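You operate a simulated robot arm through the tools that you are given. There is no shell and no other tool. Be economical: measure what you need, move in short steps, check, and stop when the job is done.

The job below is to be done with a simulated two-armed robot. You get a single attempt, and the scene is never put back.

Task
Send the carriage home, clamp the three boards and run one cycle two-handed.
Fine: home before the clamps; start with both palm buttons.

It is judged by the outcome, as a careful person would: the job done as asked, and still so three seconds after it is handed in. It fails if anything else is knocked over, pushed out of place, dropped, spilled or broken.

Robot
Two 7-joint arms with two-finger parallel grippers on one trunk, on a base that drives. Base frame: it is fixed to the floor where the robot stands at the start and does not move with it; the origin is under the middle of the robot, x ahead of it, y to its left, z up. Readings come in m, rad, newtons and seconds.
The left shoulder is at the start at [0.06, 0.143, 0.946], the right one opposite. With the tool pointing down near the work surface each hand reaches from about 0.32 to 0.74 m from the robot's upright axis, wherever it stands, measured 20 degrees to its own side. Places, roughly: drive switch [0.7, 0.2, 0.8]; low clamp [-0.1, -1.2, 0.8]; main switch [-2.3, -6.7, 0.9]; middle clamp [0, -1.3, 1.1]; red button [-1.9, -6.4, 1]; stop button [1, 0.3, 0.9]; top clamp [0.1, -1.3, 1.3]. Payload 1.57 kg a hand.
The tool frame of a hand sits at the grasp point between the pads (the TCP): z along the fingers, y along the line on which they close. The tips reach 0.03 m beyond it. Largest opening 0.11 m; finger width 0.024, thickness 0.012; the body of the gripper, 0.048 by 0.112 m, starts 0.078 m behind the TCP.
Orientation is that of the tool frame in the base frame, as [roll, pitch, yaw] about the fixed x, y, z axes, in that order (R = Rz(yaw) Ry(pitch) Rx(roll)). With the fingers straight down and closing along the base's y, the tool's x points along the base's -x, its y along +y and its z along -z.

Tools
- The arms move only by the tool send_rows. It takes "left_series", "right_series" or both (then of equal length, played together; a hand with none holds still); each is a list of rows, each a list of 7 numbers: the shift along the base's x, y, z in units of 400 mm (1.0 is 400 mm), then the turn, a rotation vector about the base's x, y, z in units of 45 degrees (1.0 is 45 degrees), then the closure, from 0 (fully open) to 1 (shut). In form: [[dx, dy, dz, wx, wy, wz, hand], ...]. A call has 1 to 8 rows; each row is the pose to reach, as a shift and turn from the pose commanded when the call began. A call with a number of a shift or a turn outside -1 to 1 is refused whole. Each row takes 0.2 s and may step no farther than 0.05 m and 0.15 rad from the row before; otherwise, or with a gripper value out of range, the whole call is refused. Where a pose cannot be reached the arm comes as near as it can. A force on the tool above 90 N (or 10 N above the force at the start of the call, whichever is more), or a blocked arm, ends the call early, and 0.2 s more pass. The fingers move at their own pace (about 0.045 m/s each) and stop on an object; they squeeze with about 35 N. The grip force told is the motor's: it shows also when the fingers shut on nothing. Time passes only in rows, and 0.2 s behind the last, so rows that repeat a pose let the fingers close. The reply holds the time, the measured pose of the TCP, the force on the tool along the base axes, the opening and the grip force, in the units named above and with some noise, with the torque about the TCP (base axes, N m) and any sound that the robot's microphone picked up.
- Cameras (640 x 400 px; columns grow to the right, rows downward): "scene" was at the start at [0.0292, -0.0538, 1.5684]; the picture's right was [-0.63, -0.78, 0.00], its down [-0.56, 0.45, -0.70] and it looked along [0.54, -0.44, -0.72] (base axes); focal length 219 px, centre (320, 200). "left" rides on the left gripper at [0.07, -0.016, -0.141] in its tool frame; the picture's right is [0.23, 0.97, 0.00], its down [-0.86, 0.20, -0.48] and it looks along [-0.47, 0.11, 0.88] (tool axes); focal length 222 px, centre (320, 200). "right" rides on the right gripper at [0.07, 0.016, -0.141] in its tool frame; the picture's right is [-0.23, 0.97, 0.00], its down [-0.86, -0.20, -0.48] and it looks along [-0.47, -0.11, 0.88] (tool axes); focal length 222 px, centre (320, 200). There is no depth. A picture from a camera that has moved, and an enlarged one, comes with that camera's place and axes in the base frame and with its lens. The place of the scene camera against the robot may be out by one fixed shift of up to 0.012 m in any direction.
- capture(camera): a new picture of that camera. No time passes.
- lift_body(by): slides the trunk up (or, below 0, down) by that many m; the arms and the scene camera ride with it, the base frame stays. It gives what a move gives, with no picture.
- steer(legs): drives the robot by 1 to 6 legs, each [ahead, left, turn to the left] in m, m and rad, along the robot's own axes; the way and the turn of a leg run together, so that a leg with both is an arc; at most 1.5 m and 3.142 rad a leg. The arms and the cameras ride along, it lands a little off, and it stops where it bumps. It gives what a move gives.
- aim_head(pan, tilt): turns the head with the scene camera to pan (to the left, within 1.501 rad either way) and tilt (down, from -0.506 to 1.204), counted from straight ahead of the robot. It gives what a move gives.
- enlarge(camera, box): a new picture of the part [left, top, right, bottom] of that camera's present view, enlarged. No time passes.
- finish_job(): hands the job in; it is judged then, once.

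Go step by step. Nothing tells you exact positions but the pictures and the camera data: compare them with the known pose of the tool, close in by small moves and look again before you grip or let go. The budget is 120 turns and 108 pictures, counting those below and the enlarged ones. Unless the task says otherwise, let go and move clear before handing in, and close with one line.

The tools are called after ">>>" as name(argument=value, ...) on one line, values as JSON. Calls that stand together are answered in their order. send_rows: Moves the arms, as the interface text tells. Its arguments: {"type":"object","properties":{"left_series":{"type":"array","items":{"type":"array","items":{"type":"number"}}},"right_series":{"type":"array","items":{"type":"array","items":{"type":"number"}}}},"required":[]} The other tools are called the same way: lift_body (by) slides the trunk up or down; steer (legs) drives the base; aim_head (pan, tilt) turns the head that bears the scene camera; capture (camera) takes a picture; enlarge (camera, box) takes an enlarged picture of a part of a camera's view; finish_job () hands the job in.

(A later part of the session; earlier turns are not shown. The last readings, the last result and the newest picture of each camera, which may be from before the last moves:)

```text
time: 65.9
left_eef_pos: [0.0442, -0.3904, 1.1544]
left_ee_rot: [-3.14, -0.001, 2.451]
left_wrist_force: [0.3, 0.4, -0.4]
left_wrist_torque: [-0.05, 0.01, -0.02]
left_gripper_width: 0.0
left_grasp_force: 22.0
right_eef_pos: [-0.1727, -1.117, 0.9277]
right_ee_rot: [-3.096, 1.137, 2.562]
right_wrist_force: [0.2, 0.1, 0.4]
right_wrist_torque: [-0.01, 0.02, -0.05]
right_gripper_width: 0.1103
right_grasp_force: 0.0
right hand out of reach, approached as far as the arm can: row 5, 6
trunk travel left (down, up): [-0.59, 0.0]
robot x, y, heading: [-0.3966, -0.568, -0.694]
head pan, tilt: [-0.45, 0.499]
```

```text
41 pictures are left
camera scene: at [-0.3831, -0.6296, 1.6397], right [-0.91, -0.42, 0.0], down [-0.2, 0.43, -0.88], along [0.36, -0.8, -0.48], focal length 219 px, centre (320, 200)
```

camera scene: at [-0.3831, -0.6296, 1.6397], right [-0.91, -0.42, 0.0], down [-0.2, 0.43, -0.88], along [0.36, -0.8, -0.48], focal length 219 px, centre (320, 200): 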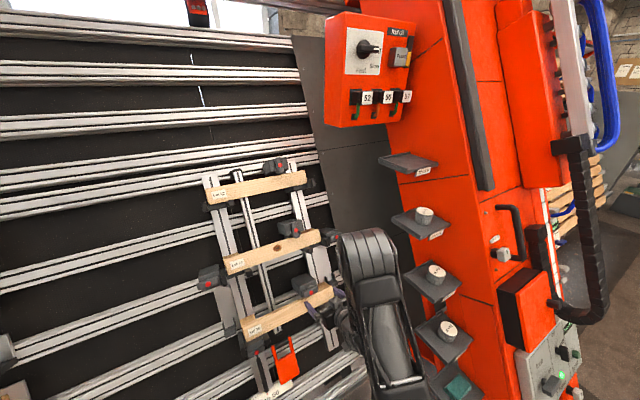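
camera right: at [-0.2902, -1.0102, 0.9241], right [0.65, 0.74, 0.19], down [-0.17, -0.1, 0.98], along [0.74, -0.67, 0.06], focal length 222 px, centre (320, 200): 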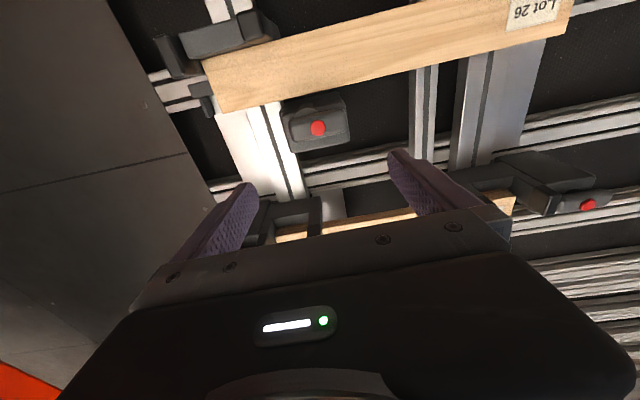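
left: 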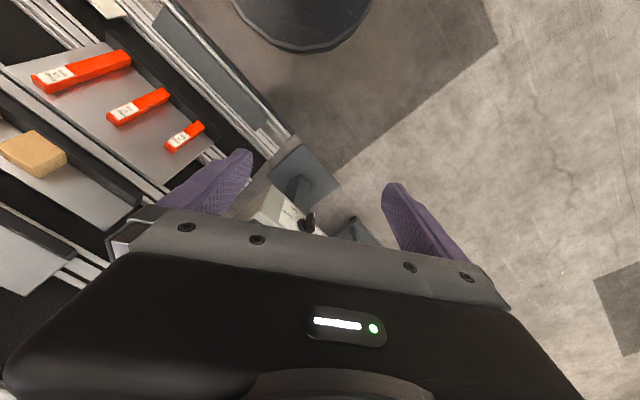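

Low hub is at about (-0.094, -1.170, 0.861). I'll move to a 6 cm standoff aligned with it.

>>> send_rows(right_series=[[0.02, -0.01, -0.05, 0, 0, 0, 0], [0.05, -0.03, -0.09, 0, 0, 0, 0], [0.0835, -0.057, -0.106, 0, 0, 0, 0], [0.0835, -0.057, -0.106, 0, 0, 0, 0]])

>>> capture(camera="right")

```text
time: 66.9
left_eef_pos: [0.0431, -0.3926, 1.1551]
left_ee_rot: [3.142, 0.001, 2.449]
left_wrist_force: [0.1, 1.2, -0.1]
left_wrist_torque: [-0.04, 0.0, 0.02]
left_gripper_width: 0.0
left_grasp_force: 21.3
right_eef_pos: [-0.1427, -1.1409, 0.8856]
right_ee_rot: [-3.104, 1.137, 2.551]
right_wrist_force: [0.3, 0.2, 0.0]
right_wrist_torque: [-0.04, 0.01, -0.03]
right_gripper_width: 0.1103
right_grasp_force: 0.0
trunk travel left (down, up): [-0.59, 0.0]
robot x, y, heading: [-0.3949, -0.5636, -0.693]
head pan, tilt: [-0.45, 0.499]
```

```text
40 pictures are left
camera right: at [-0.2599, -1.036, 0.8826], right [0.65, 0.74, 0.19], down [-0.17, -0.11, 0.98], along [0.74, -0.67, 0.06], focal length 222 px, centre (320, 200)
```

right: 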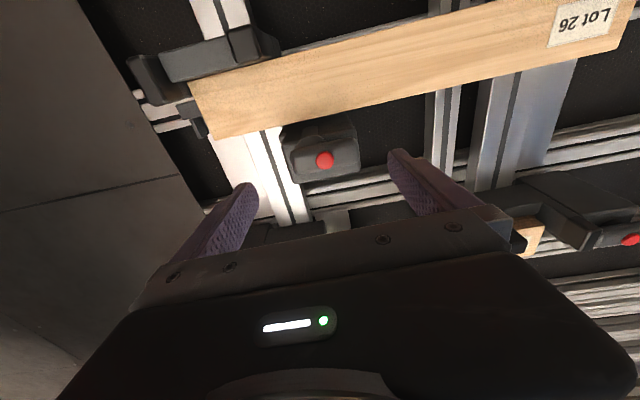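

Well aligned at 7 cm. I'll advance 5.6 cm and look.

>>> send_rows(right_series=[[0.045, -0.028, -0.023, 0, 0, 0, 0], [0.08, -0.05, -0.04, 0, 0, 0, 0], [0.109, -0.068, -0.055, 0, 0, 0, 0], [0.109, -0.068, -0.055, 0, 0, 0, 0]])

>>> capture(camera="right")

```text
time: 67.9
left_eef_pos: [0.0429, -0.3918, 1.1556]
left_ee_rot: [3.141, -0.001, 2.45]
left_wrist_force: [-0.4, -1.0, -0.2]
left_wrist_torque: [0.0, -0.01, 0.01]
left_gripper_width: 0.0
left_grasp_force: 21.4
right_eef_pos: [-0.0988, -1.1676, 0.8663]
right_ee_rot: [-3.106, 1.136, 2.552]
right_wrist_force: [0.0, 0.3, 0.7]
right_wrist_torque: [0.01, 0.0, -0.05]
right_gripper_width: 0.1101
right_grasp_force: 0.1
trunk travel left (down, up): [-0.59, 0.0]
robot x, y, heading: [-0.3912, -0.5644, -0.692]
head pan, tilt: [-0.45, 0.499]
```

```text
39 pictures are left
camera right: at [-0.216, -1.062, 0.862], right [0.65, 0.74, 0.19], down [-0.17, -0.11, 0.98], along [0.74, -0.67, 0.06], focal length 222 px, centre (320, 200)
```

right: 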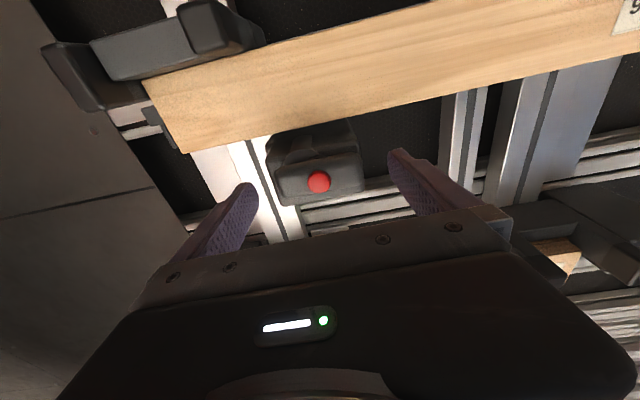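

Matches the middle grasp pose. I'll close, then turn 40°.

>>> send_rows(right_series=[[0.004, -0.003, -0.002, 0, 0, 0, 0.6], [0.004, -0.003, -0.002, 0, 0, 0, 1], [0.004, -0.003, -0.002, 0, 0, 0, 1], [0.004, -0.003, -0.002, 0, 0, 0, 1], [0.004, -0.003, -0.002, 0, 0, 0, 1]])

>>> send_rows(right_series=[[0, 0, 0, 0.05, -0.033, -0.027, 1], [0, 0, 0, 0.1, -0.067, -0.054, 1], [0, 0, 0, 0.15, -0.1, -0.081, 1], [0, 0, 0, 0.203, -0.134, -0.109, 1]])

>>> capture(camera="right")

```text
time: 69.1
left_eef_pos: [0.0427, -0.393, 1.1567]
left_ee_rot: [3.141, 0.001, 2.452]
left_wrist_force: [-0.2, 0.3, 0.3]
left_wrist_torque: [0.02, -0.01, 0.02]
left_gripper_width: 0.0
left_grasp_force: 21.1
right_eef_pos: [-0.0964, -1.1682, 0.8652]
right_ee_rot: [-3.105, 1.137, 2.552]
right_wrist_force: [0.7, -0.6, 0.8]
right_wrist_torque: [0.2, -0.08, 0.32]
right_gripper_width: 0.0762
right_grasp_force: 41.0
trunk travel left (down, up): [-0.59, 0.0]
robot x, y, heading: [-0.3947, -0.563, -0.692]
head pan, tilt: [-0.45, 0.499]
```

```text
time: 70.1
left_eef_pos: [0.044, -0.3935, 1.156]
left_ee_rot: [-3.141, 0.0, 2.45]
left_wrist_force: [0.1, -1.2, -0.1]
left_wrist_torque: [0.01, 0.02, 0.0]
left_gripper_width: 0.0
left_grasp_force: 21.1
right_eef_pos: [-0.0968, -1.1696, 0.8647]
right_ee_rot: [2.754, 1.092, 2.079]
right_wrist_force: [3.0, -5.3, 7.5]
right_wrist_torque: [-1.01, 0.27, -1.71]
right_gripper_width: 0.0758
right_grasp_force: 45.0
trunk travel left (down, up): [-0.59, 0.0]
robot x, y, heading: [-0.3992, -0.567, -0.69]
head pan, tilt: [-0.45, 0.499]
```

```text
38 pictures are left
camera right: at [-0.2048, -1.0538, 0.8662], right [0.68, 0.63, 0.37], down [-0.29, -0.24, 0.93], along [0.68, -0.74, 0.02], focal length 222 px, centre (320, 200)
```

right: 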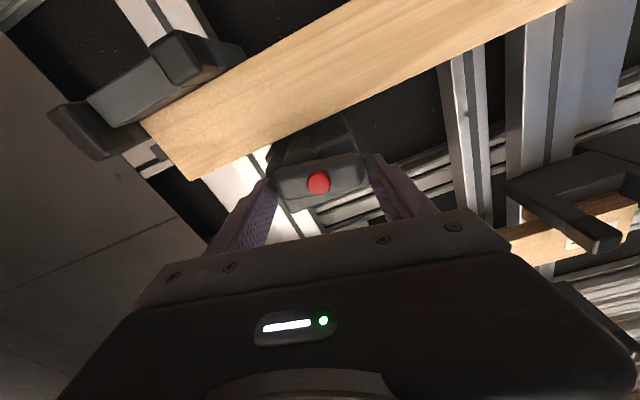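

Turning well, so I'll continue in 39° steps, as with the middle clamp.

>>> send_rows(right_series=[[0, 0, 0, 0.132, -0.0874, -0.0706, 1], [0, 0, 0, 0.264, -0.1748, -0.1412, 1], [0, 0, 0, 0.396, -0.262, -0.2118, 1], [0, 0, 0, 0.528, -0.35, -0.2824, 1], [0, 0, 0, 0.66, -0.437, -0.353, 1]])

>>> capture(camera="right")

```text
time: 71.3
left_eef_pos: [0.0428, -0.3954, 1.1553]
left_ee_rot: [3.141, 0.002, 2.451]
left_wrist_force: [-0.2, -0.7, 0.4]
left_wrist_torque: [-0.04, 0.0, 0.01]
left_gripper_width: 0.0
left_grasp_force: 21.5
right_eef_pos: [-0.0989, -1.1712, 0.8633]
right_ee_rot: [2.144, 0.6, 1.313]
right_wrist_force: [-2.0, -18.6, 6.1]
right_wrist_torque: [-0.84, 0.02, -1.28]
right_gripper_width: 0.0759
right_grasp_force: 44.7
trunk travel left (down, up): [-0.59, 0.0]
robot x, y, heading: [-0.3991, -0.567, -0.689]
head pan, tilt: [-0.45, 0.499]
```

```text
37 pictures are left
camera right: at [-0.177, -1.0377, 0.8987], right [0.58, 0.13, 0.8], down [-0.66, -0.5, 0.56], along [0.48, -0.85, -0.2], focal length 222 px, centre (320, 200)
```

right: 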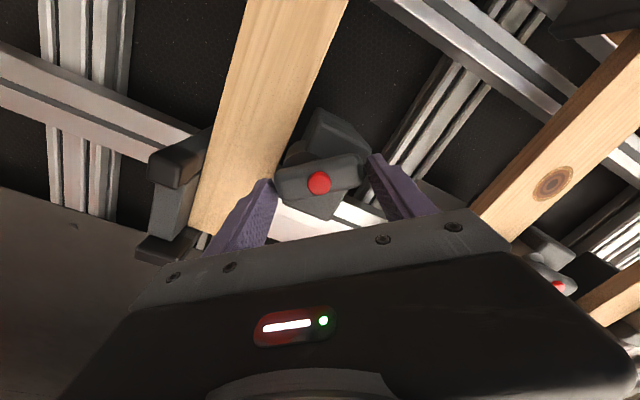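

>>> send_rows(right_series=[[0, 0, 0, 0.132, -0.0874, -0.0706, 1], [0, 0, 0, 0.264, -0.1748, -0.1412, 1], [0, 0, 0, 0.396, -0.262, -0.2118, 1], [0, 0, 0, 0.528, -0.35, -0.2824, 1], [0, 0, 0, 0.66, -0.437, -0.353, 1], [0, 0, 0, 0.75, -0.497, -0.401, 1], [0, 0, 0, 0.75, -0.497, -0.401, 1]])

>>> capture(camera="right")

```text
time: 72.9
left_eef_pos: [0.0426, -0.3929, 1.1552]
left_ee_rot: [3.14, -0.001, 2.449]
left_wrist_force: [0.1, 0.3, -0.2]
left_wrist_torque: [-0.02, -0.01, 0.02]
left_gripper_width: 0.0001
left_grasp_force: 21.7
right_eef_pos: [-0.0988, -1.169, 0.8626]
right_ee_rot: [2.036, -0.094, 0.962]
right_wrist_force: [-11.2, -8.6, -1.8]
right_wrist_torque: [-1.14, 2.04, 0.61]
right_gripper_width: 0.0776
right_grasp_force: 44.9
trunk travel left (down, up): [-0.59, 0.0]
robot x, y, heading: [-0.3963, -0.566, -0.693]
head pan, tilt: [-0.45, 0.499]
```

```text
36 pictures are left
camera right: at [-0.1603, -1.0496, 0.946], right [0.18, -0.5, 0.84], down [-0.91, -0.4, -0.04], along [0.36, -0.76, -0.53], focal length 222 px, centre (320, 200)
```

right: 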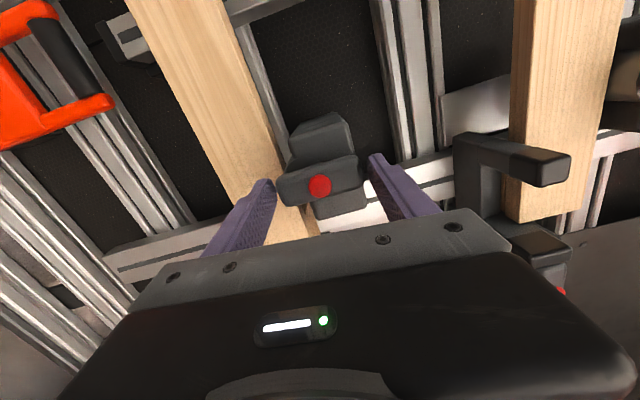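

At the stop. I'll relax, open and retreat.

>>> send_rows(right_series=[[0, 0, 0, -0.08, 0.053, 0.043, 1], [0, 0, 0, -0.1, 0.066, 0.054, 0], [0, 0, 0, -0.1, 0.066, 0.054, 0], [0, 0, 0, -0.1, 0.066, 0.054, 0], [-0.07, 0.046, 0.037, -0.1, 0.066, 0.054, 0], [-0.15, 0.1, 0.08, -0.1, 0.066, 0.054, 0], [-0.23, 0.152, 0.123, -0.1, 0.066, 0.054, 0], [-0.31, 0.21, 0.18, -0.1, 0.066, 0.054, 0]])

>>> enlarge(camera="scene", box=[180, 140, 370, 330])

>>> capture(camera="right")

```text
time: 74.7
left_eef_pos: [0.0439, -0.393, 1.1546]
left_ee_rot: [3.14, -0.001, 2.45]
left_wrist_force: [0.0, 0.1, -0.2]
left_wrist_torque: [-0.03, -0.02, 0.02]
left_gripper_width: 0.0003
left_grasp_force: 21.2
right_eef_pos: [-0.2187, -1.0933, 0.9296]
right_ee_rot: [2.031, -0.001, 1.005]
right_wrist_force: [-0.1, -0.5, -0.7]
right_wrist_torque: [0.01, -0.02, 0.0]
right_gripper_width: 0.1097
right_grasp_force: 0.0
right hand out of reach, approached as far as the arm can: row 8
trunk travel left (down, up): [-0.59, 0.0]
robot x, y, heading: [-0.3993, -0.5631, -0.694]
head pan, tilt: [-0.45, 0.499]
```

```text
2.11 times, centred on (275, 235) of scene
camera zoom: at [-0.3859, -0.6326, 1.6395], right [-0.91, -0.42, 0.0], down [-0.2, 0.44, -0.88], along [0.37, -0.8, -0.48], focal length 461 px, centre (415, 126)
```

zoom: 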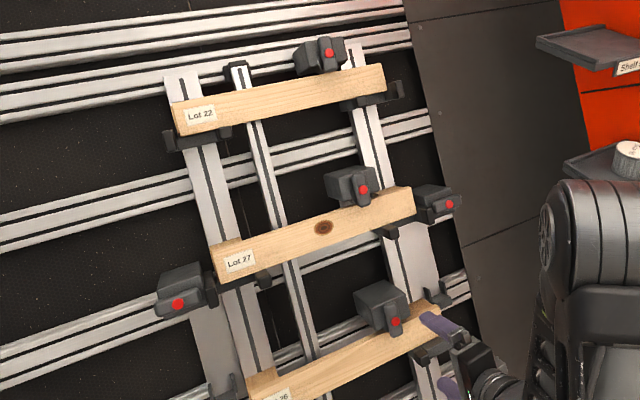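

```text
34 pictures are left
camera right: at [-0.2806, -0.9705, 1.0082], right [0.24, -0.42, 0.87], down [-0.9, -0.44, 0.03], along [0.37, -0.79, -0.49], focal length 222 px, centre (320, 200)
```

right: 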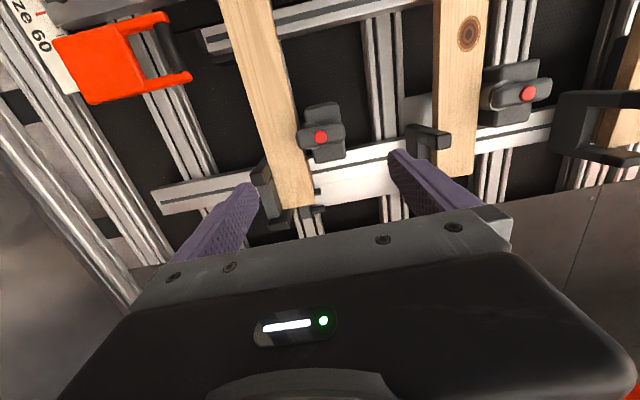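

All three handles are turned upright. I'll back away, then unroll the hand and point it down again.

>>> steer(legs=[[-0.3, 0, 0]])

>>> send_rows(right_series=[[0, 0, 0.05, -0.12, 0.0765, 0.07, 0], [0, 0, 0.1, -0.24, 0.153, 0.14, 0], [0, 0, 0.15, -0.36, 0.23, 0.21, 0], [0, 0, 0.2, -0.48, 0.306, 0.28, 0.3], [0, 0, 0.25, -0.6, 0.383, 0.35, 0.6], [0, 0, 0.3, -0.72, 0.46, 0.42, 1], [0, 0, 0.35, -0.84, 0.536, 0.49, 1], [0, 0, 0.4, -0.96, 0.61, 0.56, 1]])

```text
time: 76.7
left_eef_pos: [-0.1896, -0.2022, 1.156]
left_ee_rot: [3.142, 0.003, 2.449]
left_wrist_force: [-1.1, 0.2, -0.1]
left_wrist_torque: [-0.03, -0.02, 0.0]
left_gripper_width: 0.0
left_grasp_force: 21.6
right_eef_pos: [-0.4506, -0.9019, 0.9312]
right_ee_rot: [2.031, 0.0, 1.002]
right_wrist_force: [-0.6, 0.1, -0.4]
right_wrist_torque: [-0.01, -0.01, 0.01]
right_gripper_width: 0.11
right_grasp_force: 0.1
trunk travel left (down, up): [-0.59, 0.0]
robot x, y, heading: [-0.6276, -0.3765, -0.692]
head pan, tilt: [-0.45, 0.499]
```

```text
time: 78.5
left_eef_pos: [-0.188, -0.2021, 1.1562]
left_ee_rot: [3.141, 0.0, 2.447]
left_wrist_force: [0.2, 1.5, -0.1]
left_wrist_torque: [-0.01, -0.01, -0.01]
left_gripper_width: 0.0001
left_grasp_force: 21.0
right_eef_pos: [-0.4457, -0.9176, 1.0919]
right_ee_rot: [2.311, 0.853, 1.605]
right_wrist_force: [-0.9, -0.5, 0.3]
right_wrist_torque: [-0.02, -0.05, 0.01]
right_gripper_width: 0.0076
right_grasp_force: 0.5
right hand out of reach, approached as far as the arm can: row 1, 2, 3, 4, 5, 6, 7, 8
trunk travel left (down, up): [-0.59, 0.0]
robot x, y, heading: [-0.6271, -0.371, -0.695]
head pan, tilt: [-0.45, 0.499]
```

>>> send_rows(right_series=[[0.02, -0.02, 0, -0.138, 0.088, 0.081, 1], [0.04, -0.04, 0, -0.276, 0.176, 0.162, 1], [0.06, -0.05, 0, -0.413, 0.265, 0.243, 1], [0.08, -0.06, 0, -0.551, 0.353, 0.324, 1]])

>>> send_rows(right_series=[[0, 0, 0, 0.1, 0.12, 0, 1], [0, 0, 0, 0.2, 0.24, 0, 1], [0, 0, 0, 0.3, 0.36, 0, 1], [0, 0, 0, 0.4, 0.48, 0, 1], [0, 0, 0, 0.5, 0.6, 0, 1], [0, 0, 0, 0.6, 0.72, 0, 1], [0, 0, 0, 0.7, 0.84, 0, 1], [0, 0, 0, 0.8, 0.96, 0, 1]])

>>> steer(legs=[[0, 1.386, 0.01]])

>>> aim_head(pan=0.0, tilt=0.8)

>>> capture(camera="scene")

```text
time: 79.5
left_eef_pos: [-0.1875, -0.2023, 1.1558]
left_ee_rot: [3.141, 0.0, 2.447]
left_wrist_force: [0.6, 0.5, -0.1]
left_wrist_torque: [-0.01, 0.0, 0.01]
left_gripper_width: 0.0002
left_grasp_force: 21.5
right_eef_pos: [-0.4149, -0.9415, 1.0917]
right_ee_rot: [-3.139, 1.114, 2.577]
right_wrist_force: [-0.3, -0.3, 0.0]
right_wrist_torque: [0.02, 0.03, -0.01]
right_gripper_width: 0.0
right_grasp_force: 21.6
trunk travel left (down, up): [-0.59, 0.0]
robot x, y, heading: [-0.6266, -0.3743, -0.696]
head pan, tilt: [-0.45, 0.499]
```

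```text
time: 81.3
left_eef_pos: [-0.1869, -0.2022, 1.1545]
left_ee_rot: [3.141, 0.001, 2.447]
left_wrist_force: [0.4, 1.0, 0.3]
left_wrist_torque: [0.0, 0.01, 0.0]
left_gripper_width: 0.0001
left_grasp_force: 21.3
right_eef_pos: [-0.4132, -0.9414, 1.0932]
right_ee_rot: [3.037, 0.132, 2.501]
right_wrist_force: [-0.6, -0.2, -0.9]
right_wrist_torque: [0.02, 0.0, 0.0]
right_gripper_width: 0.0
right_grasp_force: 21.2
right hand out of reach, approached as far as the arm can: row 2, 3
trunk travel left (down, up): [-0.59, 0.0]
robot x, y, heading: [-0.6289, -0.3745, -0.695]
head pan, tilt: [-0.45, 0.499]
```

```text
time: 88.3
left_eef_pos: [0.7092, 0.8596, 1.1544]
left_ee_rot: [3.141, 0.0, 2.438]
left_wrist_force: [0.0, -0.2, -0.1]
left_wrist_torque: [0.02, 0.03, 0.04]
left_gripper_width: 0.0003
left_grasp_force: 20.7
right_eef_pos: [0.4766, 0.1232, 1.0931]
right_ee_rot: [3.037, 0.135, 2.494]
right_wrist_force: [0.9, -0.6, -0.2]
right_wrist_torque: [-0.03, -0.01, -0.01]
right_gripper_width: 0.0001
right_grasp_force: 21.3
trunk travel left (down, up): [-0.59, 0.0]
robot x, y, heading: [0.2644, 0.6911, -0.701]
head pan, tilt: [-0.45, 0.499]
```

```text
time: 89.2
left_eef_pos: [0.7086, 0.8597, 1.1538]
left_ee_rot: [-3.141, 0.0, 2.439]
left_wrist_force: [0.1, -0.4, 0.3]
left_wrist_torque: [0.0, 0.02, -0.02]
left_gripper_width: 0.0
left_grasp_force: 21.6
right_eef_pos: [0.478, 0.1228, 1.0932]
right_ee_rot: [3.037, 0.134, 2.495]
right_wrist_force: [0.7, -0.2, -0.2]
right_wrist_torque: [0.0, 0.0, 0.03]
right_gripper_width: 0.0
right_grasp_force: 21.0
trunk travel left (down, up): [-0.59, 0.0]
robot x, y, heading: [0.2677, 0.6931, -0.705]
head pan, tilt: [0.0, 0.799]
```

```text
33 pictures are left
camera scene: at [0.3021, 0.6559, 1.6136], right [-0.65, -0.76, 0.0], down [-0.55, 0.46, -0.7], along [0.53, -0.45, -0.72], focal length 219 px, centre (320, 200)
```

scene: 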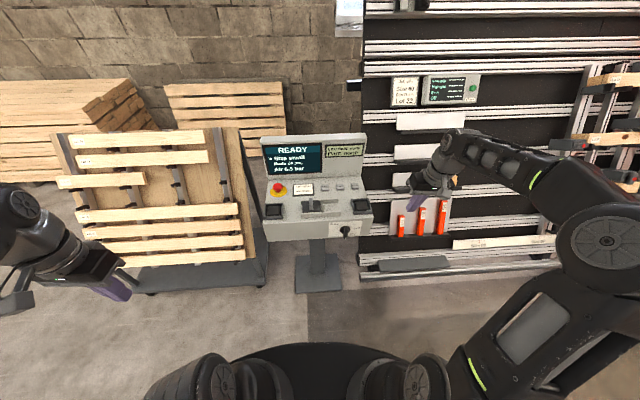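

READY is still displayed. I'll move in by 0.18 m and zoom in on the display.

>>> steer(legs=[[0.18, 0, 0.025]])

>>> enlarge(camera="scene", box=[220, 120, 420, 270])

>>> capture(camera="right")

```text
time: 90.7
left_eef_pos: [0.8455, 0.752, 1.1547]
left_ee_rot: [3.141, -0.002, 2.461]
left_wrist_force: [-0.4, -0.8, -0.4]
left_wrist_torque: [0.04, 0.04, -0.01]
left_gripper_width: 0.0
left_grasp_force: 20.9
right_eef_pos: [0.63, 0.0115, 1.0933]
right_ee_rot: [3.038, 0.133, 2.513]
right_wrist_force: [-0.5, 0.3, -0.2]
right_wrist_torque: [0.02, 0.02, -0.02]
right_gripper_width: 0.0003
right_grasp_force: 21.3
trunk travel left (down, up): [-0.59, 0.0]
robot x, y, heading: [0.4039, 0.5748, -0.683]
head pan, tilt: [0.0, 0.799]
```

```text
2.67 times, centred on (320, 195) of scene
camera zoom: at [0.4439, 0.5398, 1.6135], right [-0.63, -0.78, 0.0], down [-0.56, 0.45, -0.7], along [0.54, -0.44, -0.72], focal length 584 px, centre (320, 213)
```

zoom: 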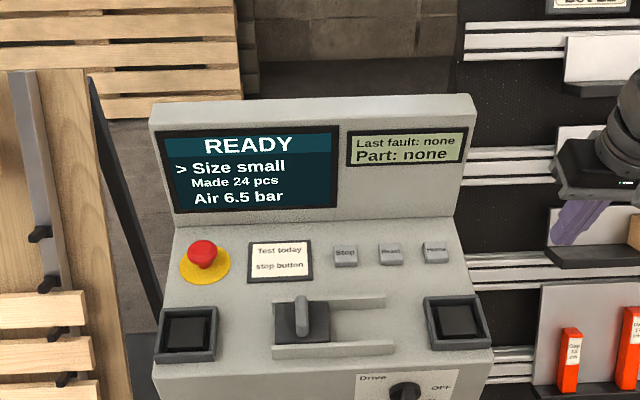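

```text
31 pictures are left
camera right: at [0.5592, 0.0643, 1.2247], right [0.74, 0.66, 0.13], down [0.49, -0.66, 0.57], along [0.46, -0.35, -0.81], focal length 222 px, centre (320, 200)
```

right: 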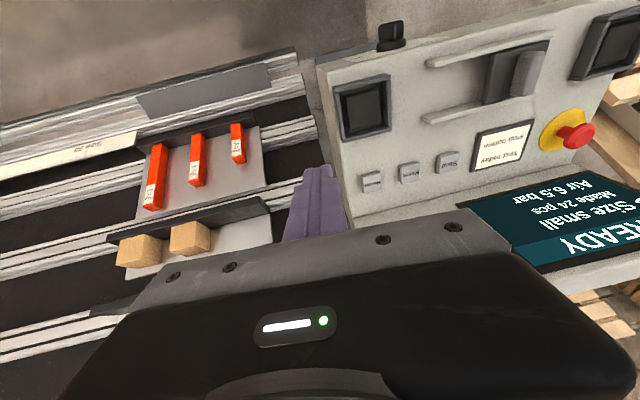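

Right pad at about (0.70, 0.083). I'll bring the right hand above it, level the tool, and bring the left hand round in front of the left pad.

>>> send_rows(left_series=[[-0.0665, -0.0815, 0, 0, 0, 0, 1], [-0.133, -0.163, 0, 0, 0, 0, 1], [-0.2, -0.2445, 0, 0, 0, 0, 1], [-0.266, -0.326, 0, 0, 0, 0, 1], [-0.3325, -0.4075, 0, 0, 0, 0, 1], [-0.255, -0.4705, -0.05, 0, 0, 0, 1], [-0.1775, -0.5335, -0.1, 0, 0, 0, 1], [-0.1, -0.5965, -0.15, 0, 0, 0, 1]], right_series=[[0.022, 0.022, -0.03, -0.001, 0.027, 0, 1], [0.044, 0.045, -0.07, -0.002, 0.054, 0, 1], [0.066, 0.067, -0.11, -0.003, 0.08, 0, 1], [0.088, 0.09, -0.15, -0.004, 0.107, 0, 1], [0.11, 0.112, -0.2, -0.005, 0.134, 0, 1], [0.132, 0.134, -0.25, -0.006, 0.16, 0, 1], [0.154, 0.157, -0.3, -0.007, 0.187, 0, 1], [0.175, 0.179, -0.333, -0.008, 0.214, 0, 1]])

>>> capture(camera="right")

>>> capture(camera="left")

```text
time: 92.5
left_eef_pos: [0.8084, 0.5158, 1.0982]
left_ee_rot: [-3.139, 0.001, 2.462]
left_wrist_force: [0.5, 0.4, -0.5]
left_wrist_torque: [0.0, 0.02, 0.02]
left_gripper_width: 0.0
left_grasp_force: 21.5
left hand out of reach, approached as far as the arm can: row 3, 4, 5
right_eef_pos: [0.7024, 0.0833, 0.9597]
right_ee_rot: [-3.14, 0.001, 2.522]
right_wrist_force: [-0.1, 0.1, -0.2]
right_wrist_torque: [0.03, 0.06, 0.02]
right_gripper_width: 0.0002
right_grasp_force: 21.8
trunk travel left (down, up): [-0.59, 0.0]
robot x, y, heading: [0.4085, 0.5741, -0.685]
head pan, tilt: [0.0, 0.799]
```

```text
30 pictures are left
camera right: at [0.6546, 0.1379, 1.1002], right [0.75, 0.66, 0.0], down [0.58, -0.66, 0.48], along [0.32, -0.36, -0.88], focal length 222 px, centre (320, 200)
```

right: 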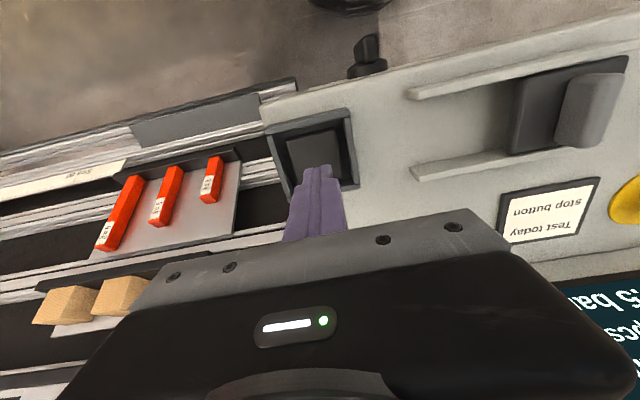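

```text
29 pictures are left
camera left: at [0.7415, 0.5474, 1.2389], right [0.44, 0.9, 0.0], down [0.79, -0.38, 0.48], along [0.43, -0.21, -0.88], focal length 222 px, centre (320, 200)
```

left: 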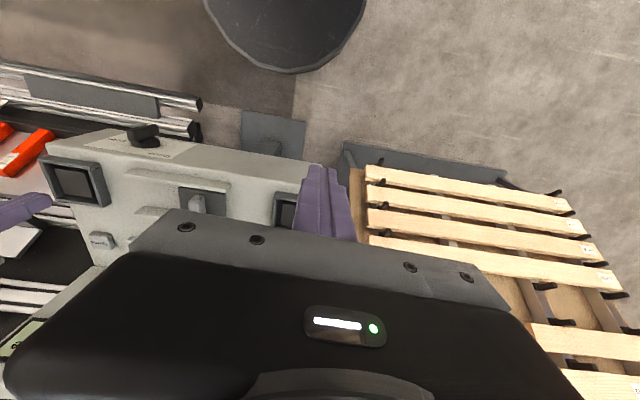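

The right pad is at about (0.695, 0.083, 0.88) and the left at about (0.93, 0.408, 0.88). I'll move the left hand above its pad and nudge the right.

>>> send_rows(left_series=[[0.05, -0.045, -0.04, 0, 0, 0, 1], [0.11, -0.1, -0.09, 0, 0, 0, 1], [0.17, -0.155, -0.15, 0, 0, 0, 1], [0.23, -0.21, -0.21, 0, 0, 0, 1], [0.28, -0.25, -0.28, 0, 0, 0, 1], [0.304, -0.27, -0.345, 0, 0, 0, 1], [0.304, -0.27, -0.345, 0, 0, 0, 1]], right_series=[[-0.015, 0, 0, 0, 0, 0, 1], [-0.015, 0, 0, 0, 0, 0, 1], [-0.015, 0, 0, 0, 0, 0, 1], [-0.015, 0, 0, 0, 0, 0, 1], [-0.015, 0, 0, 0, 0, 0, 1], [-0.015, 0, 0, 0, 0, 0, 1], [-0.015, 0, 0, 0, 0, 0, 1]])

>>> capture(camera="left")

>>> capture(camera="right")

>>> enlarge(camera="scene", box=[220, 120, 420, 270])

```text
time: 94.1
left_eef_pos: [0.9244, 0.4079, 0.9576]
left_ee_rot: [-3.141, 0.0, 2.459]
left_wrist_force: [-0.1, -0.6, 0.0]
left_wrist_torque: [-0.01, 0.0, 0.02]
left_gripper_width: 0.0002
left_grasp_force: 20.9
right_eef_pos: [0.6928, 0.0841, 0.9599]
right_ee_rot: [-3.141, 0.002, 2.52]
right_wrist_force: [-0.3, 0.1, -0.5]
right_wrist_torque: [-0.01, 0.01, -0.01]
right_gripper_width: 0.0001
right_grasp_force: 21.6
trunk travel left (down, up): [-0.59, 0.0]
robot x, y, heading: [0.4083, 0.5783, -0.683]
head pan, tilt: [0.0, 0.799]
```

```text
28 pictures are left
camera left: at [0.8581, 0.4389, 1.0983], right [0.44, 0.9, 0.0], down [0.79, -0.38, 0.48], along [0.43, -0.21, -0.88], focal length 222 px, centre (320, 200)
```

left: 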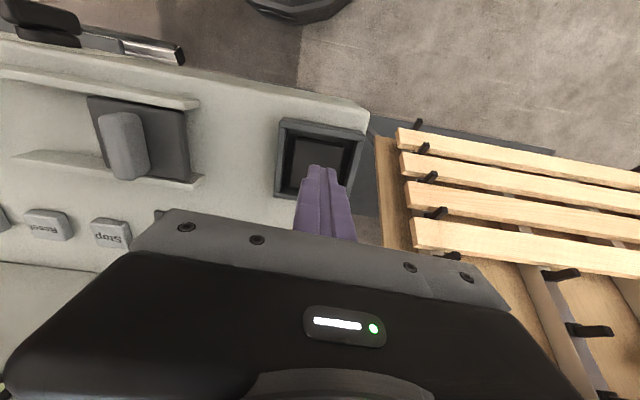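

```text
27 pictures are left
camera right: at [0.6466, 0.1386, 1.1009], right [0.75, 0.66, 0.0], down [0.58, -0.66, 0.48], along [0.32, -0.36, -0.88], focal length 222 px, centre (320, 200)
```

right: 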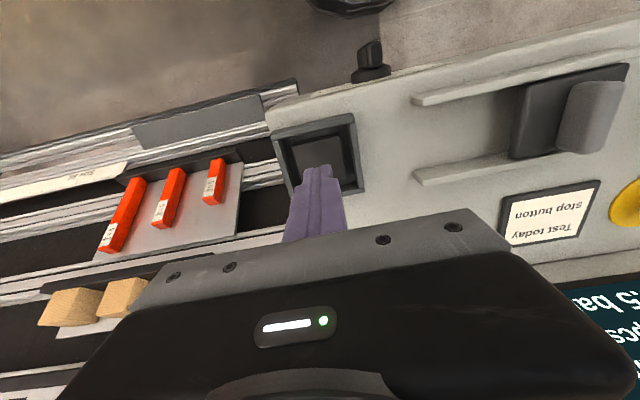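

```text
2.67 times, centred on (320, 195) of scene
camera zoom: at [0.4425, 0.541, 1.6135], right [-0.63, -0.78, 0.0], down [-0.56, 0.45, -0.7], along [0.54, -0.44, -0.72], focal length 584 px, centre (320, 213)
```

zoom: 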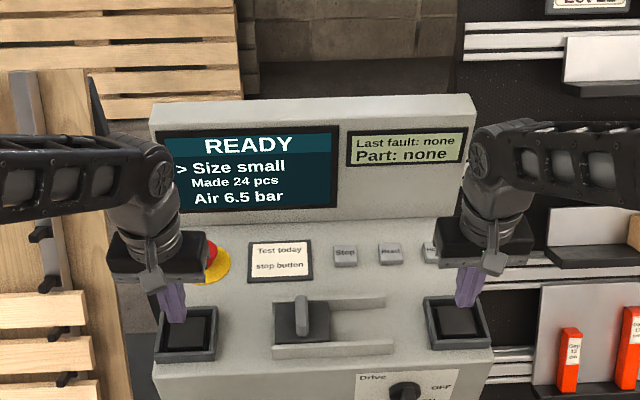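

Both hands are over their pads. I'll lower both together to just above contact.

>>> send_rows(left_series=[[0.011, -0.003, -0.03, 0, 0, 0, 1], [0.011, -0.003, -0.06, 0, 0, 0, 1], [0.011, -0.003, -0.081, 0, 0, 0, 1], [0.011, -0.003, -0.081, 0, 0, 0, 1]], right_series=[[0.012, 0.01, -0.036, 0, 0, 0, 1], [0.012, 0.01, -0.066, 0, 0, 0, 1], [0.012, 0.01, -0.087, 0, 0, 0, 1], [0.012, 0.01, -0.087, 0, 0, 0, 1]])

>>> enlarge(camera="scene", box=[250, 210, 400, 270])

```text
time: 95.1
left_eef_pos: [0.9309, 0.4052, 0.9249]
left_ee_rot: [-3.141, -0.001, 2.459]
left_wrist_force: [-0.4, 0.3, 0.8]
left_wrist_torque: [-0.01, 0.01, -0.02]
left_gripper_width: 0.0001
left_grasp_force: 21.3
right_eef_pos: [0.6967, 0.0879, 0.9261]
right_ee_rot: [-3.141, 0.005, 2.52]
right_wrist_force: [0.1, 0.3, -1.1]
right_wrist_torque: [-0.04, 0.02, 0.01]
right_gripper_width: 0.0001
right_grasp_force: 21.2
trunk travel left (down, up): [-0.59, 0.0]
robot x, y, heading: [0.4045, 0.5725, -0.679]
head pan, tilt: [0.0, 0.799]
```

```text
4.27 times, centred on (325, 240) of scene
camera zoom: at [0.4425, 0.5409, 1.6135], right [-0.63, -0.78, 0.0], down [-0.56, 0.45, -0.7], along [0.54, -0.44, -0.72], focal length 934 px, centre (299, 29)
```

zoom: 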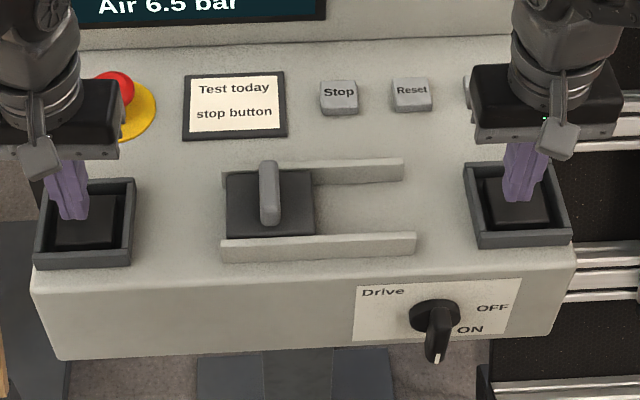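

Both tips are just over the pads at equal height, so I'll press both down together.

>>> send_rows(left_series=[[0, 0, -0.013, 0, 0, 0, 1], [0, 0, -0.025, 0, 0, 0, 1], [0, 0, -0.038, 0, 0, 0, 1], [0, 0, -0.05, 0, 0, 0, 1], [0, 0, -0.05, 0, 0, 0, 1]], right_series=[[0, 0, -0.016, 0, 0, 0, 1], [0, 0, -0.028, 0, 0, 0, 1], [0, 0, -0.041, 0, 0, 0, 1], [0, 0, -0.053, 0, 0, 0, 1], [0, 0, -0.053, 0, 0, 0, 1]])

>>> enlarge(camera="scene", box=[220, 120, 420, 270])

```text
time: 96.3
left_eef_pos: [0.9296, 0.4058, 0.905]
left_ee_rot: [-3.141, 0.0, 2.461]
left_wrist_force: [-0.9, 0.0, 1.2]
left_wrist_torque: [0.04, 0.08, -0.01]
left_gripper_width: 0.0
left_grasp_force: 21.3
right_eef_pos: [0.697, 0.0865, 0.9037]
right_ee_rot: [3.14, 0.004, 2.52]
right_wrist_force: [0.8, -0.3, 1.8]
right_wrist_torque: [0.04, -0.01, 0.01]
right_gripper_width: 0.0
right_grasp_force: 20.4
trunk travel left (down, up): [-0.59, 0.0]
robot x, y, heading: [0.4117, 0.5763, -0.68]
head pan, tilt: [0.0, 0.799]
```

```text
2.67 times, centred on (320, 195) of scene
camera zoom: at [0.4425, 0.541, 1.6136], right [-0.63, -0.78, 0.0], down [-0.56, 0.45, -0.7], along [0.54, -0.44, -0.72], focal length 584 px, centre (320, 213)
```

zoom: 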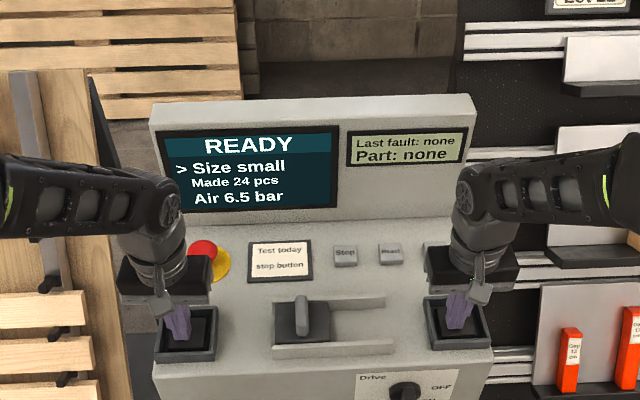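

Not yet in contact, so I'll continue down together.

>>> send_rows(left_series=[[0, 0, -0.015, 0, 0, 0, 1], [0, 0, -0.03, 0, 0, 0, 1], [0, 0, -0.045, 0, 0, 0, 1], [0, 0, -0.06, 0, 0, 0, 1], [0, 0, -0.06, 0, 0, 0, 1], [0, 0, -0.06, 0, 0, 0, 1]], right_series=[[0, 0, -0.012, 0, 0, 0, 1], [0, 0, -0.027, 0, 0, 0, 1], [0, 0, -0.042, 0, 0, 0, 1], [0, 0, -0.057, 0, 0, 0, 1], [0, 0, -0.057, 0, 0, 0, 1], [0, 0, -0.057, 0, 0, 0, 1]])

>>> enlarge(camera="scene", box=[220, 120, 420, 270])

```text
time: 97.4
left_eef_pos: [0.9304, 0.4048, 0.9012]
left_ee_rot: [-3.141, 0.043, 2.459]
left_wrist_force: [-24.5, 26.5, 188.9]
left_wrist_torque: [1.68, 2.14, -0.43]
left_gripper_width: 0.0001
left_grasp_force: 20.6
right_eef_pos: [0.6963, 0.0873, 0.9012]
right_ee_rot: [-3.141, 0.047, 2.519]
right_wrist_force: [-24.5, 12.3, 158.8]
right_wrist_torque: [1.05, 1.48, 0.35]
right_gripper_width: 0.0001
right_grasp_force: 21.6
trunk travel left (down, up): [-0.59, 0.0]
robot x, y, heading: [0.4066, 0.5715, -0.683]
head pan, tilt: [0.0, 0.799]
heard: click, click
stopped in row 5 (left hand): the force on the tool passed its limit (the readings are from after the stop); the commanded pose is now the measured one
```

```text
2.67 times, centred on (320, 195) of scene
camera zoom: at [0.4261, 0.5533, 1.6147], right [-0.63, -0.78, 0.0], down [-0.55, 0.45, -0.71], along [0.55, -0.44, -0.71], focal length 584 px, centre (320, 213)
```

zoom: 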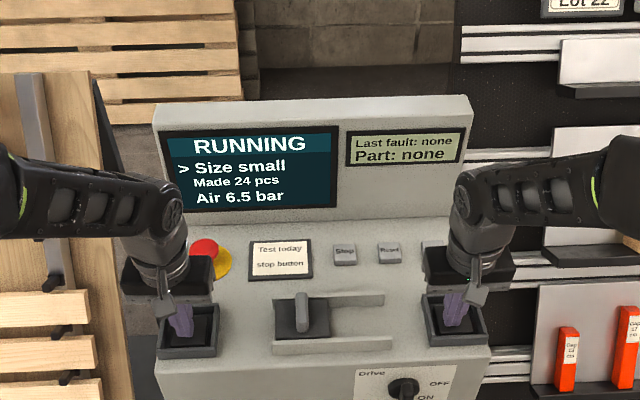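

RUNNING, with both clicks heard. I'll hold both pads until the cycle finishes.

>>> send_rows(left_series=[[0, 0, -0.003, 0, 0, 0, 1], [0, 0, -0.003, 0, 0, 0, 1], [0, 0, -0.003, 0, 0, 0, 1]], right_series=[[0, 0, -0.003, 0, 0, 0, 1], [0, 0, -0.003, 0, 0, 0, 1], [0, 0, -0.003, 0, 0, 0, 1]])

>>> enlarge(camera="scene", box=[220, 120, 420, 270])

```text
time: 98.2
left_eef_pos: [0.9306, 0.4031, 0.9011]
left_ee_rot: [-3.137, 0.05, 2.462]
left_wrist_force: [-8.1, -4.0, 44.5]
left_wrist_torque: [0.51, 0.68, 0.12]
left_gripper_width: 0.0001
left_grasp_force: 21.9
right_eef_pos: [0.6973, 0.0854, 0.9013]
right_ee_rot: [3.139, 0.051, 2.517]
right_wrist_force: [5.0, 6.0, 36.2]
right_wrist_torque: [0.43, 0.38, -0.06]
right_gripper_width: 0.0
right_grasp_force: 21.4
trunk travel left (down, up): [-0.59, 0.0]
robot x, y, heading: [0.4066, 0.5773, -0.683]
head pan, tilt: [0.0, 0.799]
```

```text
2.67 times, centred on (320, 195) of scene
camera zoom: at [0.4264, 0.553, 1.6147], right [-0.63, -0.78, 0.0], down [-0.55, 0.45, -0.71], along [0.55, -0.45, -0.71], focal length 584 px, centre (320, 213)
```

zoom: 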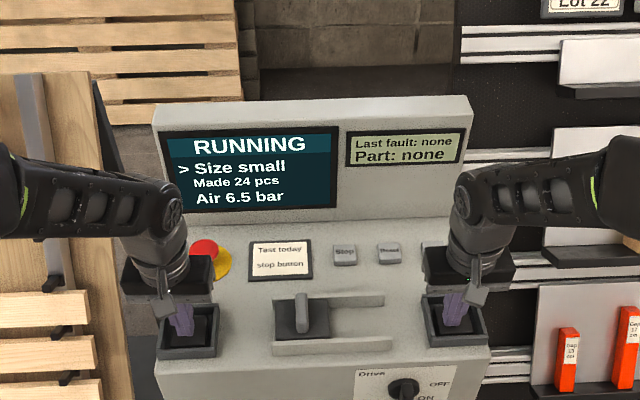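

Forces are now steady at about 40 N a hand and it's still running, so I'll keep holding.

>>> send_rows(left_series=[[0, 0, 0, 0, 0, 0, 1], [0, 0, 0, 0, 0, 0, 1], [0, 0, 0, 0, 0, 0, 1], [0, 0, 0, 0, 0, 0, 1], [0, 0, 0, 0, 0, 0, 1]], right_series=[[0, 0, 0, 0, 0, 0, 1], [0, 0, 0, 0, 0, 0, 1], [0, 0, 0, 0, 0, 0, 1], [0, 0, 0, 0, 0, 0, 1], [0, 0, 0, 0, 0, 0, 1]])

>>> enlarge(camera="scene", box=[220, 120, 420, 270])

```text
time: 99.4
left_eef_pos: [0.9337, 0.4019, 0.9]
left_ee_rot: [-3.139, 0.051, 2.46]
left_wrist_force: [-24.3, 14.9, 220.4]
left_wrist_torque: [1.08, 2.18, -0.51]
left_gripper_width: 0.0
left_grasp_force: 21.0
right_eef_pos: [0.6986, 0.0861, 0.9018]
right_ee_rot: [3.14, 0.05, 2.518]
right_wrist_force: [-14.8, 18.7, 187.6]
right_wrist_torque: [1.4, 1.21, 0.32]
right_gripper_width: 0.0001
right_grasp_force: 21.6
trunk travel left (down, up): [-0.59, 0.0]
robot x, y, heading: [0.4078, 0.5742, -0.684]
head pan, tilt: [0.0, 0.799]
```

```text
2.67 times, centred on (320, 195) of scene
camera zoom: at [0.4273, 0.5523, 1.6145], right [-0.63, -0.78, 0.0], down [-0.55, 0.45, -0.71], along [0.55, -0.45, -0.71], focal length 584 px, centre (320, 213)
```

zoom: 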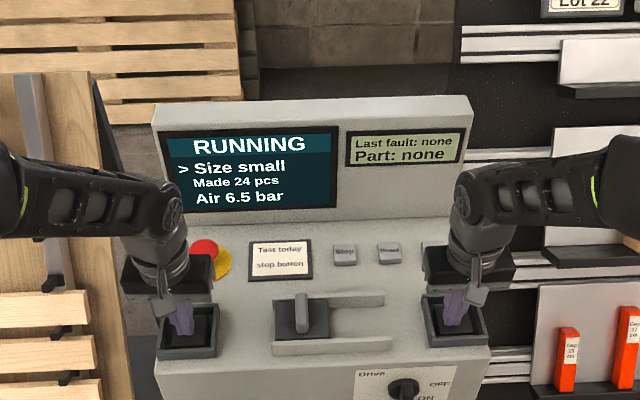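

Still running. The forces are higher than needed, so I'll ease by about 1 mm while holding.

>>> send_rows(left_series=[[0, 0, 0.002, 0, 0, 0, 1], [0, 0, 0.003, 0, 0, 0, 1], [0, 0, 0.003, 0, 0, 0, 1], [0, 0, 0.003, 0, 0, 0, 1]], right_series=[[0, 0, 0.002, 0, 0, 0, 1], [0, 0, 0.003, 0, 0, 0, 1], [0, 0, 0.003, 0, 0, 0, 1], [0, 0, 0.003, 0, 0, 0, 1]])

>>> enlarge(camera="scene", box=[220, 120, 420, 270])

```text
time: 100.4
left_eef_pos: [0.9344, 0.4024, 0.9003]
left_ee_rot: [-3.136, 0.048, 2.461]
left_wrist_force: [3.9, -10.6, 43.3]
left_wrist_torque: [0.13, 0.27, 0.08]
left_gripper_width: 0.0001
left_grasp_force: 21.5
right_eef_pos: [0.6992, 0.0851, 0.9018]
right_ee_rot: [3.141, 0.048, 2.517]
right_wrist_force: [-9.8, 11.8, 110.4]
right_wrist_torque: [1.16, 1.41, 0.07]
right_gripper_width: 0.0001
right_grasp_force: 20.7
trunk travel left (down, up): [-0.59, 0.0]
robot x, y, heading: [0.4052, 0.5703, -0.68]
head pan, tilt: [0.0, 0.799]
```

```text
2.67 times, centred on (320, 195) of scene
camera zoom: at [0.4298, 0.5507, 1.6142], right [-0.63, -0.78, 0.0], down [-0.55, 0.45, -0.7], along [0.55, -0.44, -0.71], focal length 584 px, centre (320, 213)
```

zoom: 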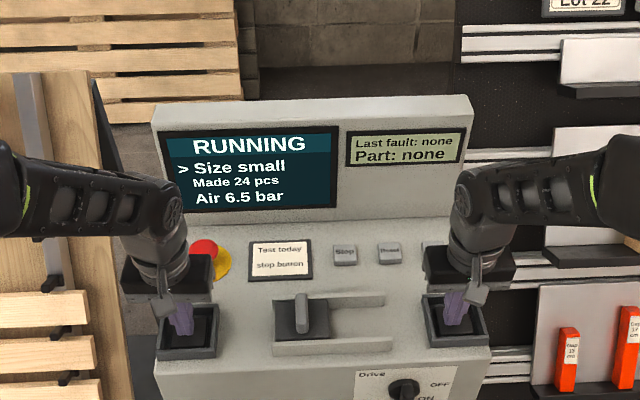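

>>> send_rows(left_series=[[0, 0, 0.001, 0, 0, 0, 1], [0, 0, 0.001, 0, 0, 0, 1], [0, 0, 0.001, 0, 0, 0, 1], [0, 0, 0.001, 0, 0, 0, 1], [0, 0, 0.001, 0, 0, 0, 1], [0, 0, 0.001, 0, 0, 0, 1], [0, 0, 0.001, 0, 0, 0, 1], [0, 0, 0.001, 0, 0, 0, 1]], right_series=[[0, 0, 0.002, 0, 0, 0, 1], [0, 0, 0.002, 0, 0, 0, 1], [0, 0, 0.002, 0, 0, 0, 1], [0, 0, 0.002, 0, 0, 0, 1], [0, 0, 0.002, 0, 0, 0, 1], [0, 0, 0.002, 0, 0, 0, 1], [0, 0, 0.002, 0, 0, 0, 1], [0, 0, 0.002, 0, 0, 0, 1]])

>>> capture(camera="scene")

```text
time: 102.2
left_eef_pos: [0.9352, 0.4018, 0.9013]
left_ee_rot: [-3.136, 0.047, 2.462]
left_wrist_force: [3.4, -10.0, 42.5]
left_wrist_torque: [0.5, 0.49, 0.06]
left_gripper_width: 0.0
left_grasp_force: 21.0
right_eef_pos: [0.7014, 0.0844, 0.9005]
right_ee_rot: [3.139, 0.048, 2.517]
right_wrist_force: [-2.1, 6.5, 84.6]
right_wrist_torque: [0.77, 0.93, 0.1]
right_gripper_width: 0.0001
right_grasp_force: 20.8
trunk travel left (down, up): [-0.59, 0.0]
robot x, y, heading: [0.4035, 0.5753, -0.679]
head pan, tilt: [0.0, 0.799]
```

```text
19 pictures are left
camera scene: at [0.4307, 0.5499, 1.6143], right [-0.63, -0.78, 0.0], down [-0.55, 0.45, -0.7], along [0.55, -0.44, -0.71], focal length 219 px, centre (320, 200)
```

scene: 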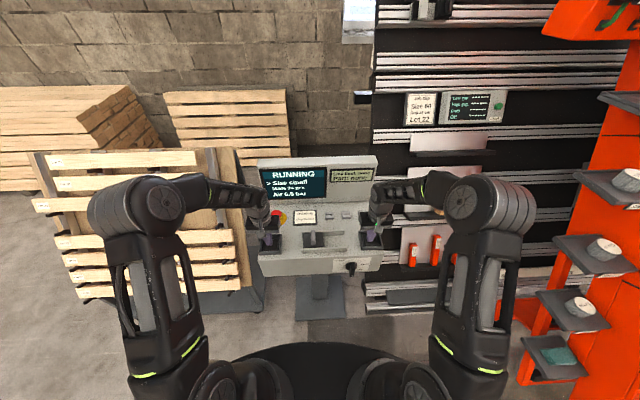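

The orange carriage is traversing left. I'll hold and watch it closely in short intervals.

>>> send_rows(left_series=[[0, 0, 0, 0, 0, 0, 1], [0, 0, 0, 0, 0, 0, 1]], right_series=[[0, 0, 0.001, 0, 0, 0, 1], [0, 0, 0.001, 0, 0, 0, 1]])

>>> capture(camera="scene")

```text
time: 102.8
left_eef_pos: [0.9345, 0.402, 0.9007]
left_ee_rot: [-3.139, 0.048, 2.463]
left_wrist_force: [3.1, -9.2, 37.5]
left_wrist_torque: [0.38, 0.38, 0.06]
left_gripper_width: 0.0
left_grasp_force: 21.2
right_eef_pos: [0.6999, 0.0841, 0.9004]
right_ee_rot: [3.14, 0.048, 2.519]
right_wrist_force: [-4.5, 9.2, 142.9]
right_wrist_torque: [0.9, 0.63, 0.21]
right_gripper_width: 0.0
right_grasp_force: 21.4
trunk travel left (down, up): [-0.59, 0.0]
robot x, y, heading: [0.4052, 0.5769, -0.678]
head pan, tilt: [0.0, 0.799]
```

```text
18 pictures are left
camera scene: at [0.4307, 0.5497, 1.6143], right [-0.63, -0.78, 0.0], down [-0.55, 0.45, -0.7], along [0.55, -0.44, -0.71], focal length 219 px, centre (320, 200)
```

scene: 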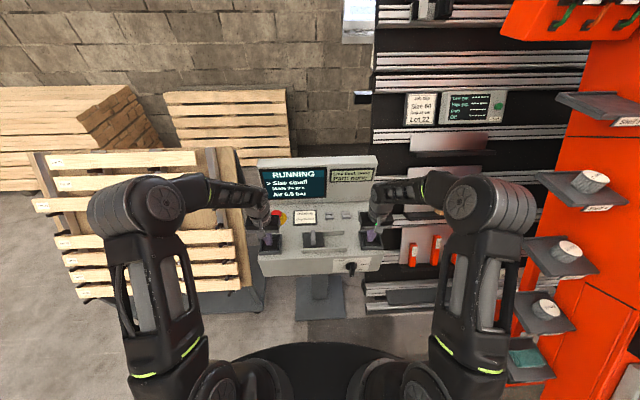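

>>> send_rows(left_series=[[0, 0, 0, 0, 0, 0, 1]], right_series=[[0, 0, 0.001, 0, 0, 0, 1]])

>>> capture(camera="scene")

```text
time: 103.2
left_eef_pos: [0.9367, 0.4003, 0.9008]
left_ee_rot: [-3.137, 0.046, 2.464]
left_wrist_force: [3.5, -9.8, 39.6]
left_wrist_torque: [0.19, 0.27, 0.06]
left_gripper_width: 0.0
left_grasp_force: 21.4
right_eef_pos: [0.6993, 0.0828, 0.9012]
right_ee_rot: [3.139, 0.048, 2.517]
right_wrist_force: [11.5, -1.3, 32.0]
right_wrist_torque: [0.27, 0.33, -0.02]
right_gripper_width: 0.0001
right_grasp_force: 21.2
trunk travel left (down, up): [-0.59, 0.0]
robot x, y, heading: [0.4062, 0.5716, -0.683]
head pan, tilt: [0.0, 0.799]
```

```text
17 pictures are left
camera scene: at [0.4309, 0.5495, 1.6143], right [-0.63, -0.78, 0.0], down [-0.55, 0.45, -0.7], along [0.55, -0.44, -0.71], focal length 219 px, centre (320, 200)
```

scene: 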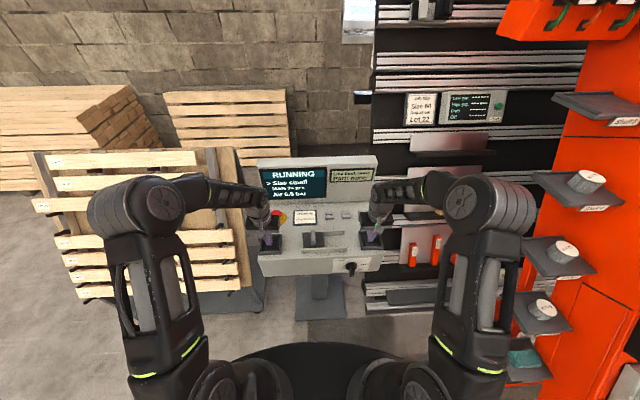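

The carriage has nearly stopped, well short of the robot. Still holding.

>>> send_rows(left_series=[[0, 0, 0, 0, 0, 0, 1], [0, 0, 0, 0, 0, 0, 1], [0, 0, 0, 0, 0, 0, 1], [0, 0, 0, 0, 0, 0, 1]], right_series=[[0, 0, 0, 0, 0, 0, 1], [0, 0, 0, 0, 0, 0, 1], [0, 0, 0, 0, 0, 0, 1], [0, 0, 0, 0, 0, 0, 1]])

>>> capture(camera="scene")

```text
time: 104.2
left_eef_pos: [0.9357, 0.4004, 0.9005]
left_ee_rot: [-3.138, 0.049, 2.462]
left_wrist_force: [6.0, -10.8, 41.4]
left_wrist_torque: [0.18, 0.25, 0.05]
left_gripper_width: 0.0
left_grasp_force: 21.6
right_eef_pos: [0.6996, 0.0838, 0.9]
right_ee_rot: [3.141, 0.044, 2.515]
right_wrist_force: [8.5, -1.4, 33.0]
right_wrist_torque: [0.35, 0.4, -0.05]
right_gripper_width: 0.0
right_grasp_force: 21.4
trunk travel left (down, up): [-0.59, 0.0]
robot x, y, heading: [0.407, 0.5758, -0.683]
head pan, tilt: [0.0, 0.799]
```

```text
16 pictures are left
camera scene: at [0.4311, 0.5495, 1.6143], right [-0.63, -0.78, 0.0], down [-0.55, 0.45, -0.7], along [0.55, -0.44, -0.71], focal length 219 px, centre (320, 200)
```

scene: 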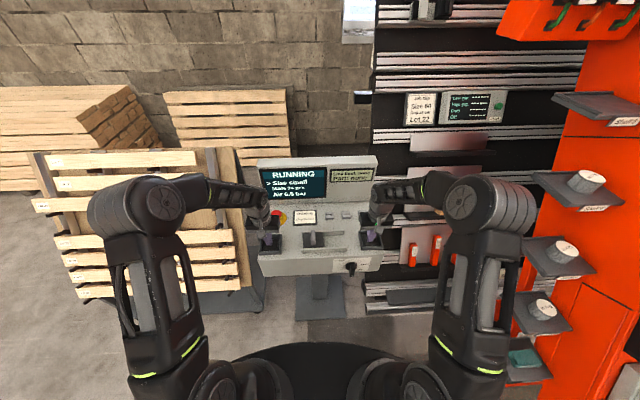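

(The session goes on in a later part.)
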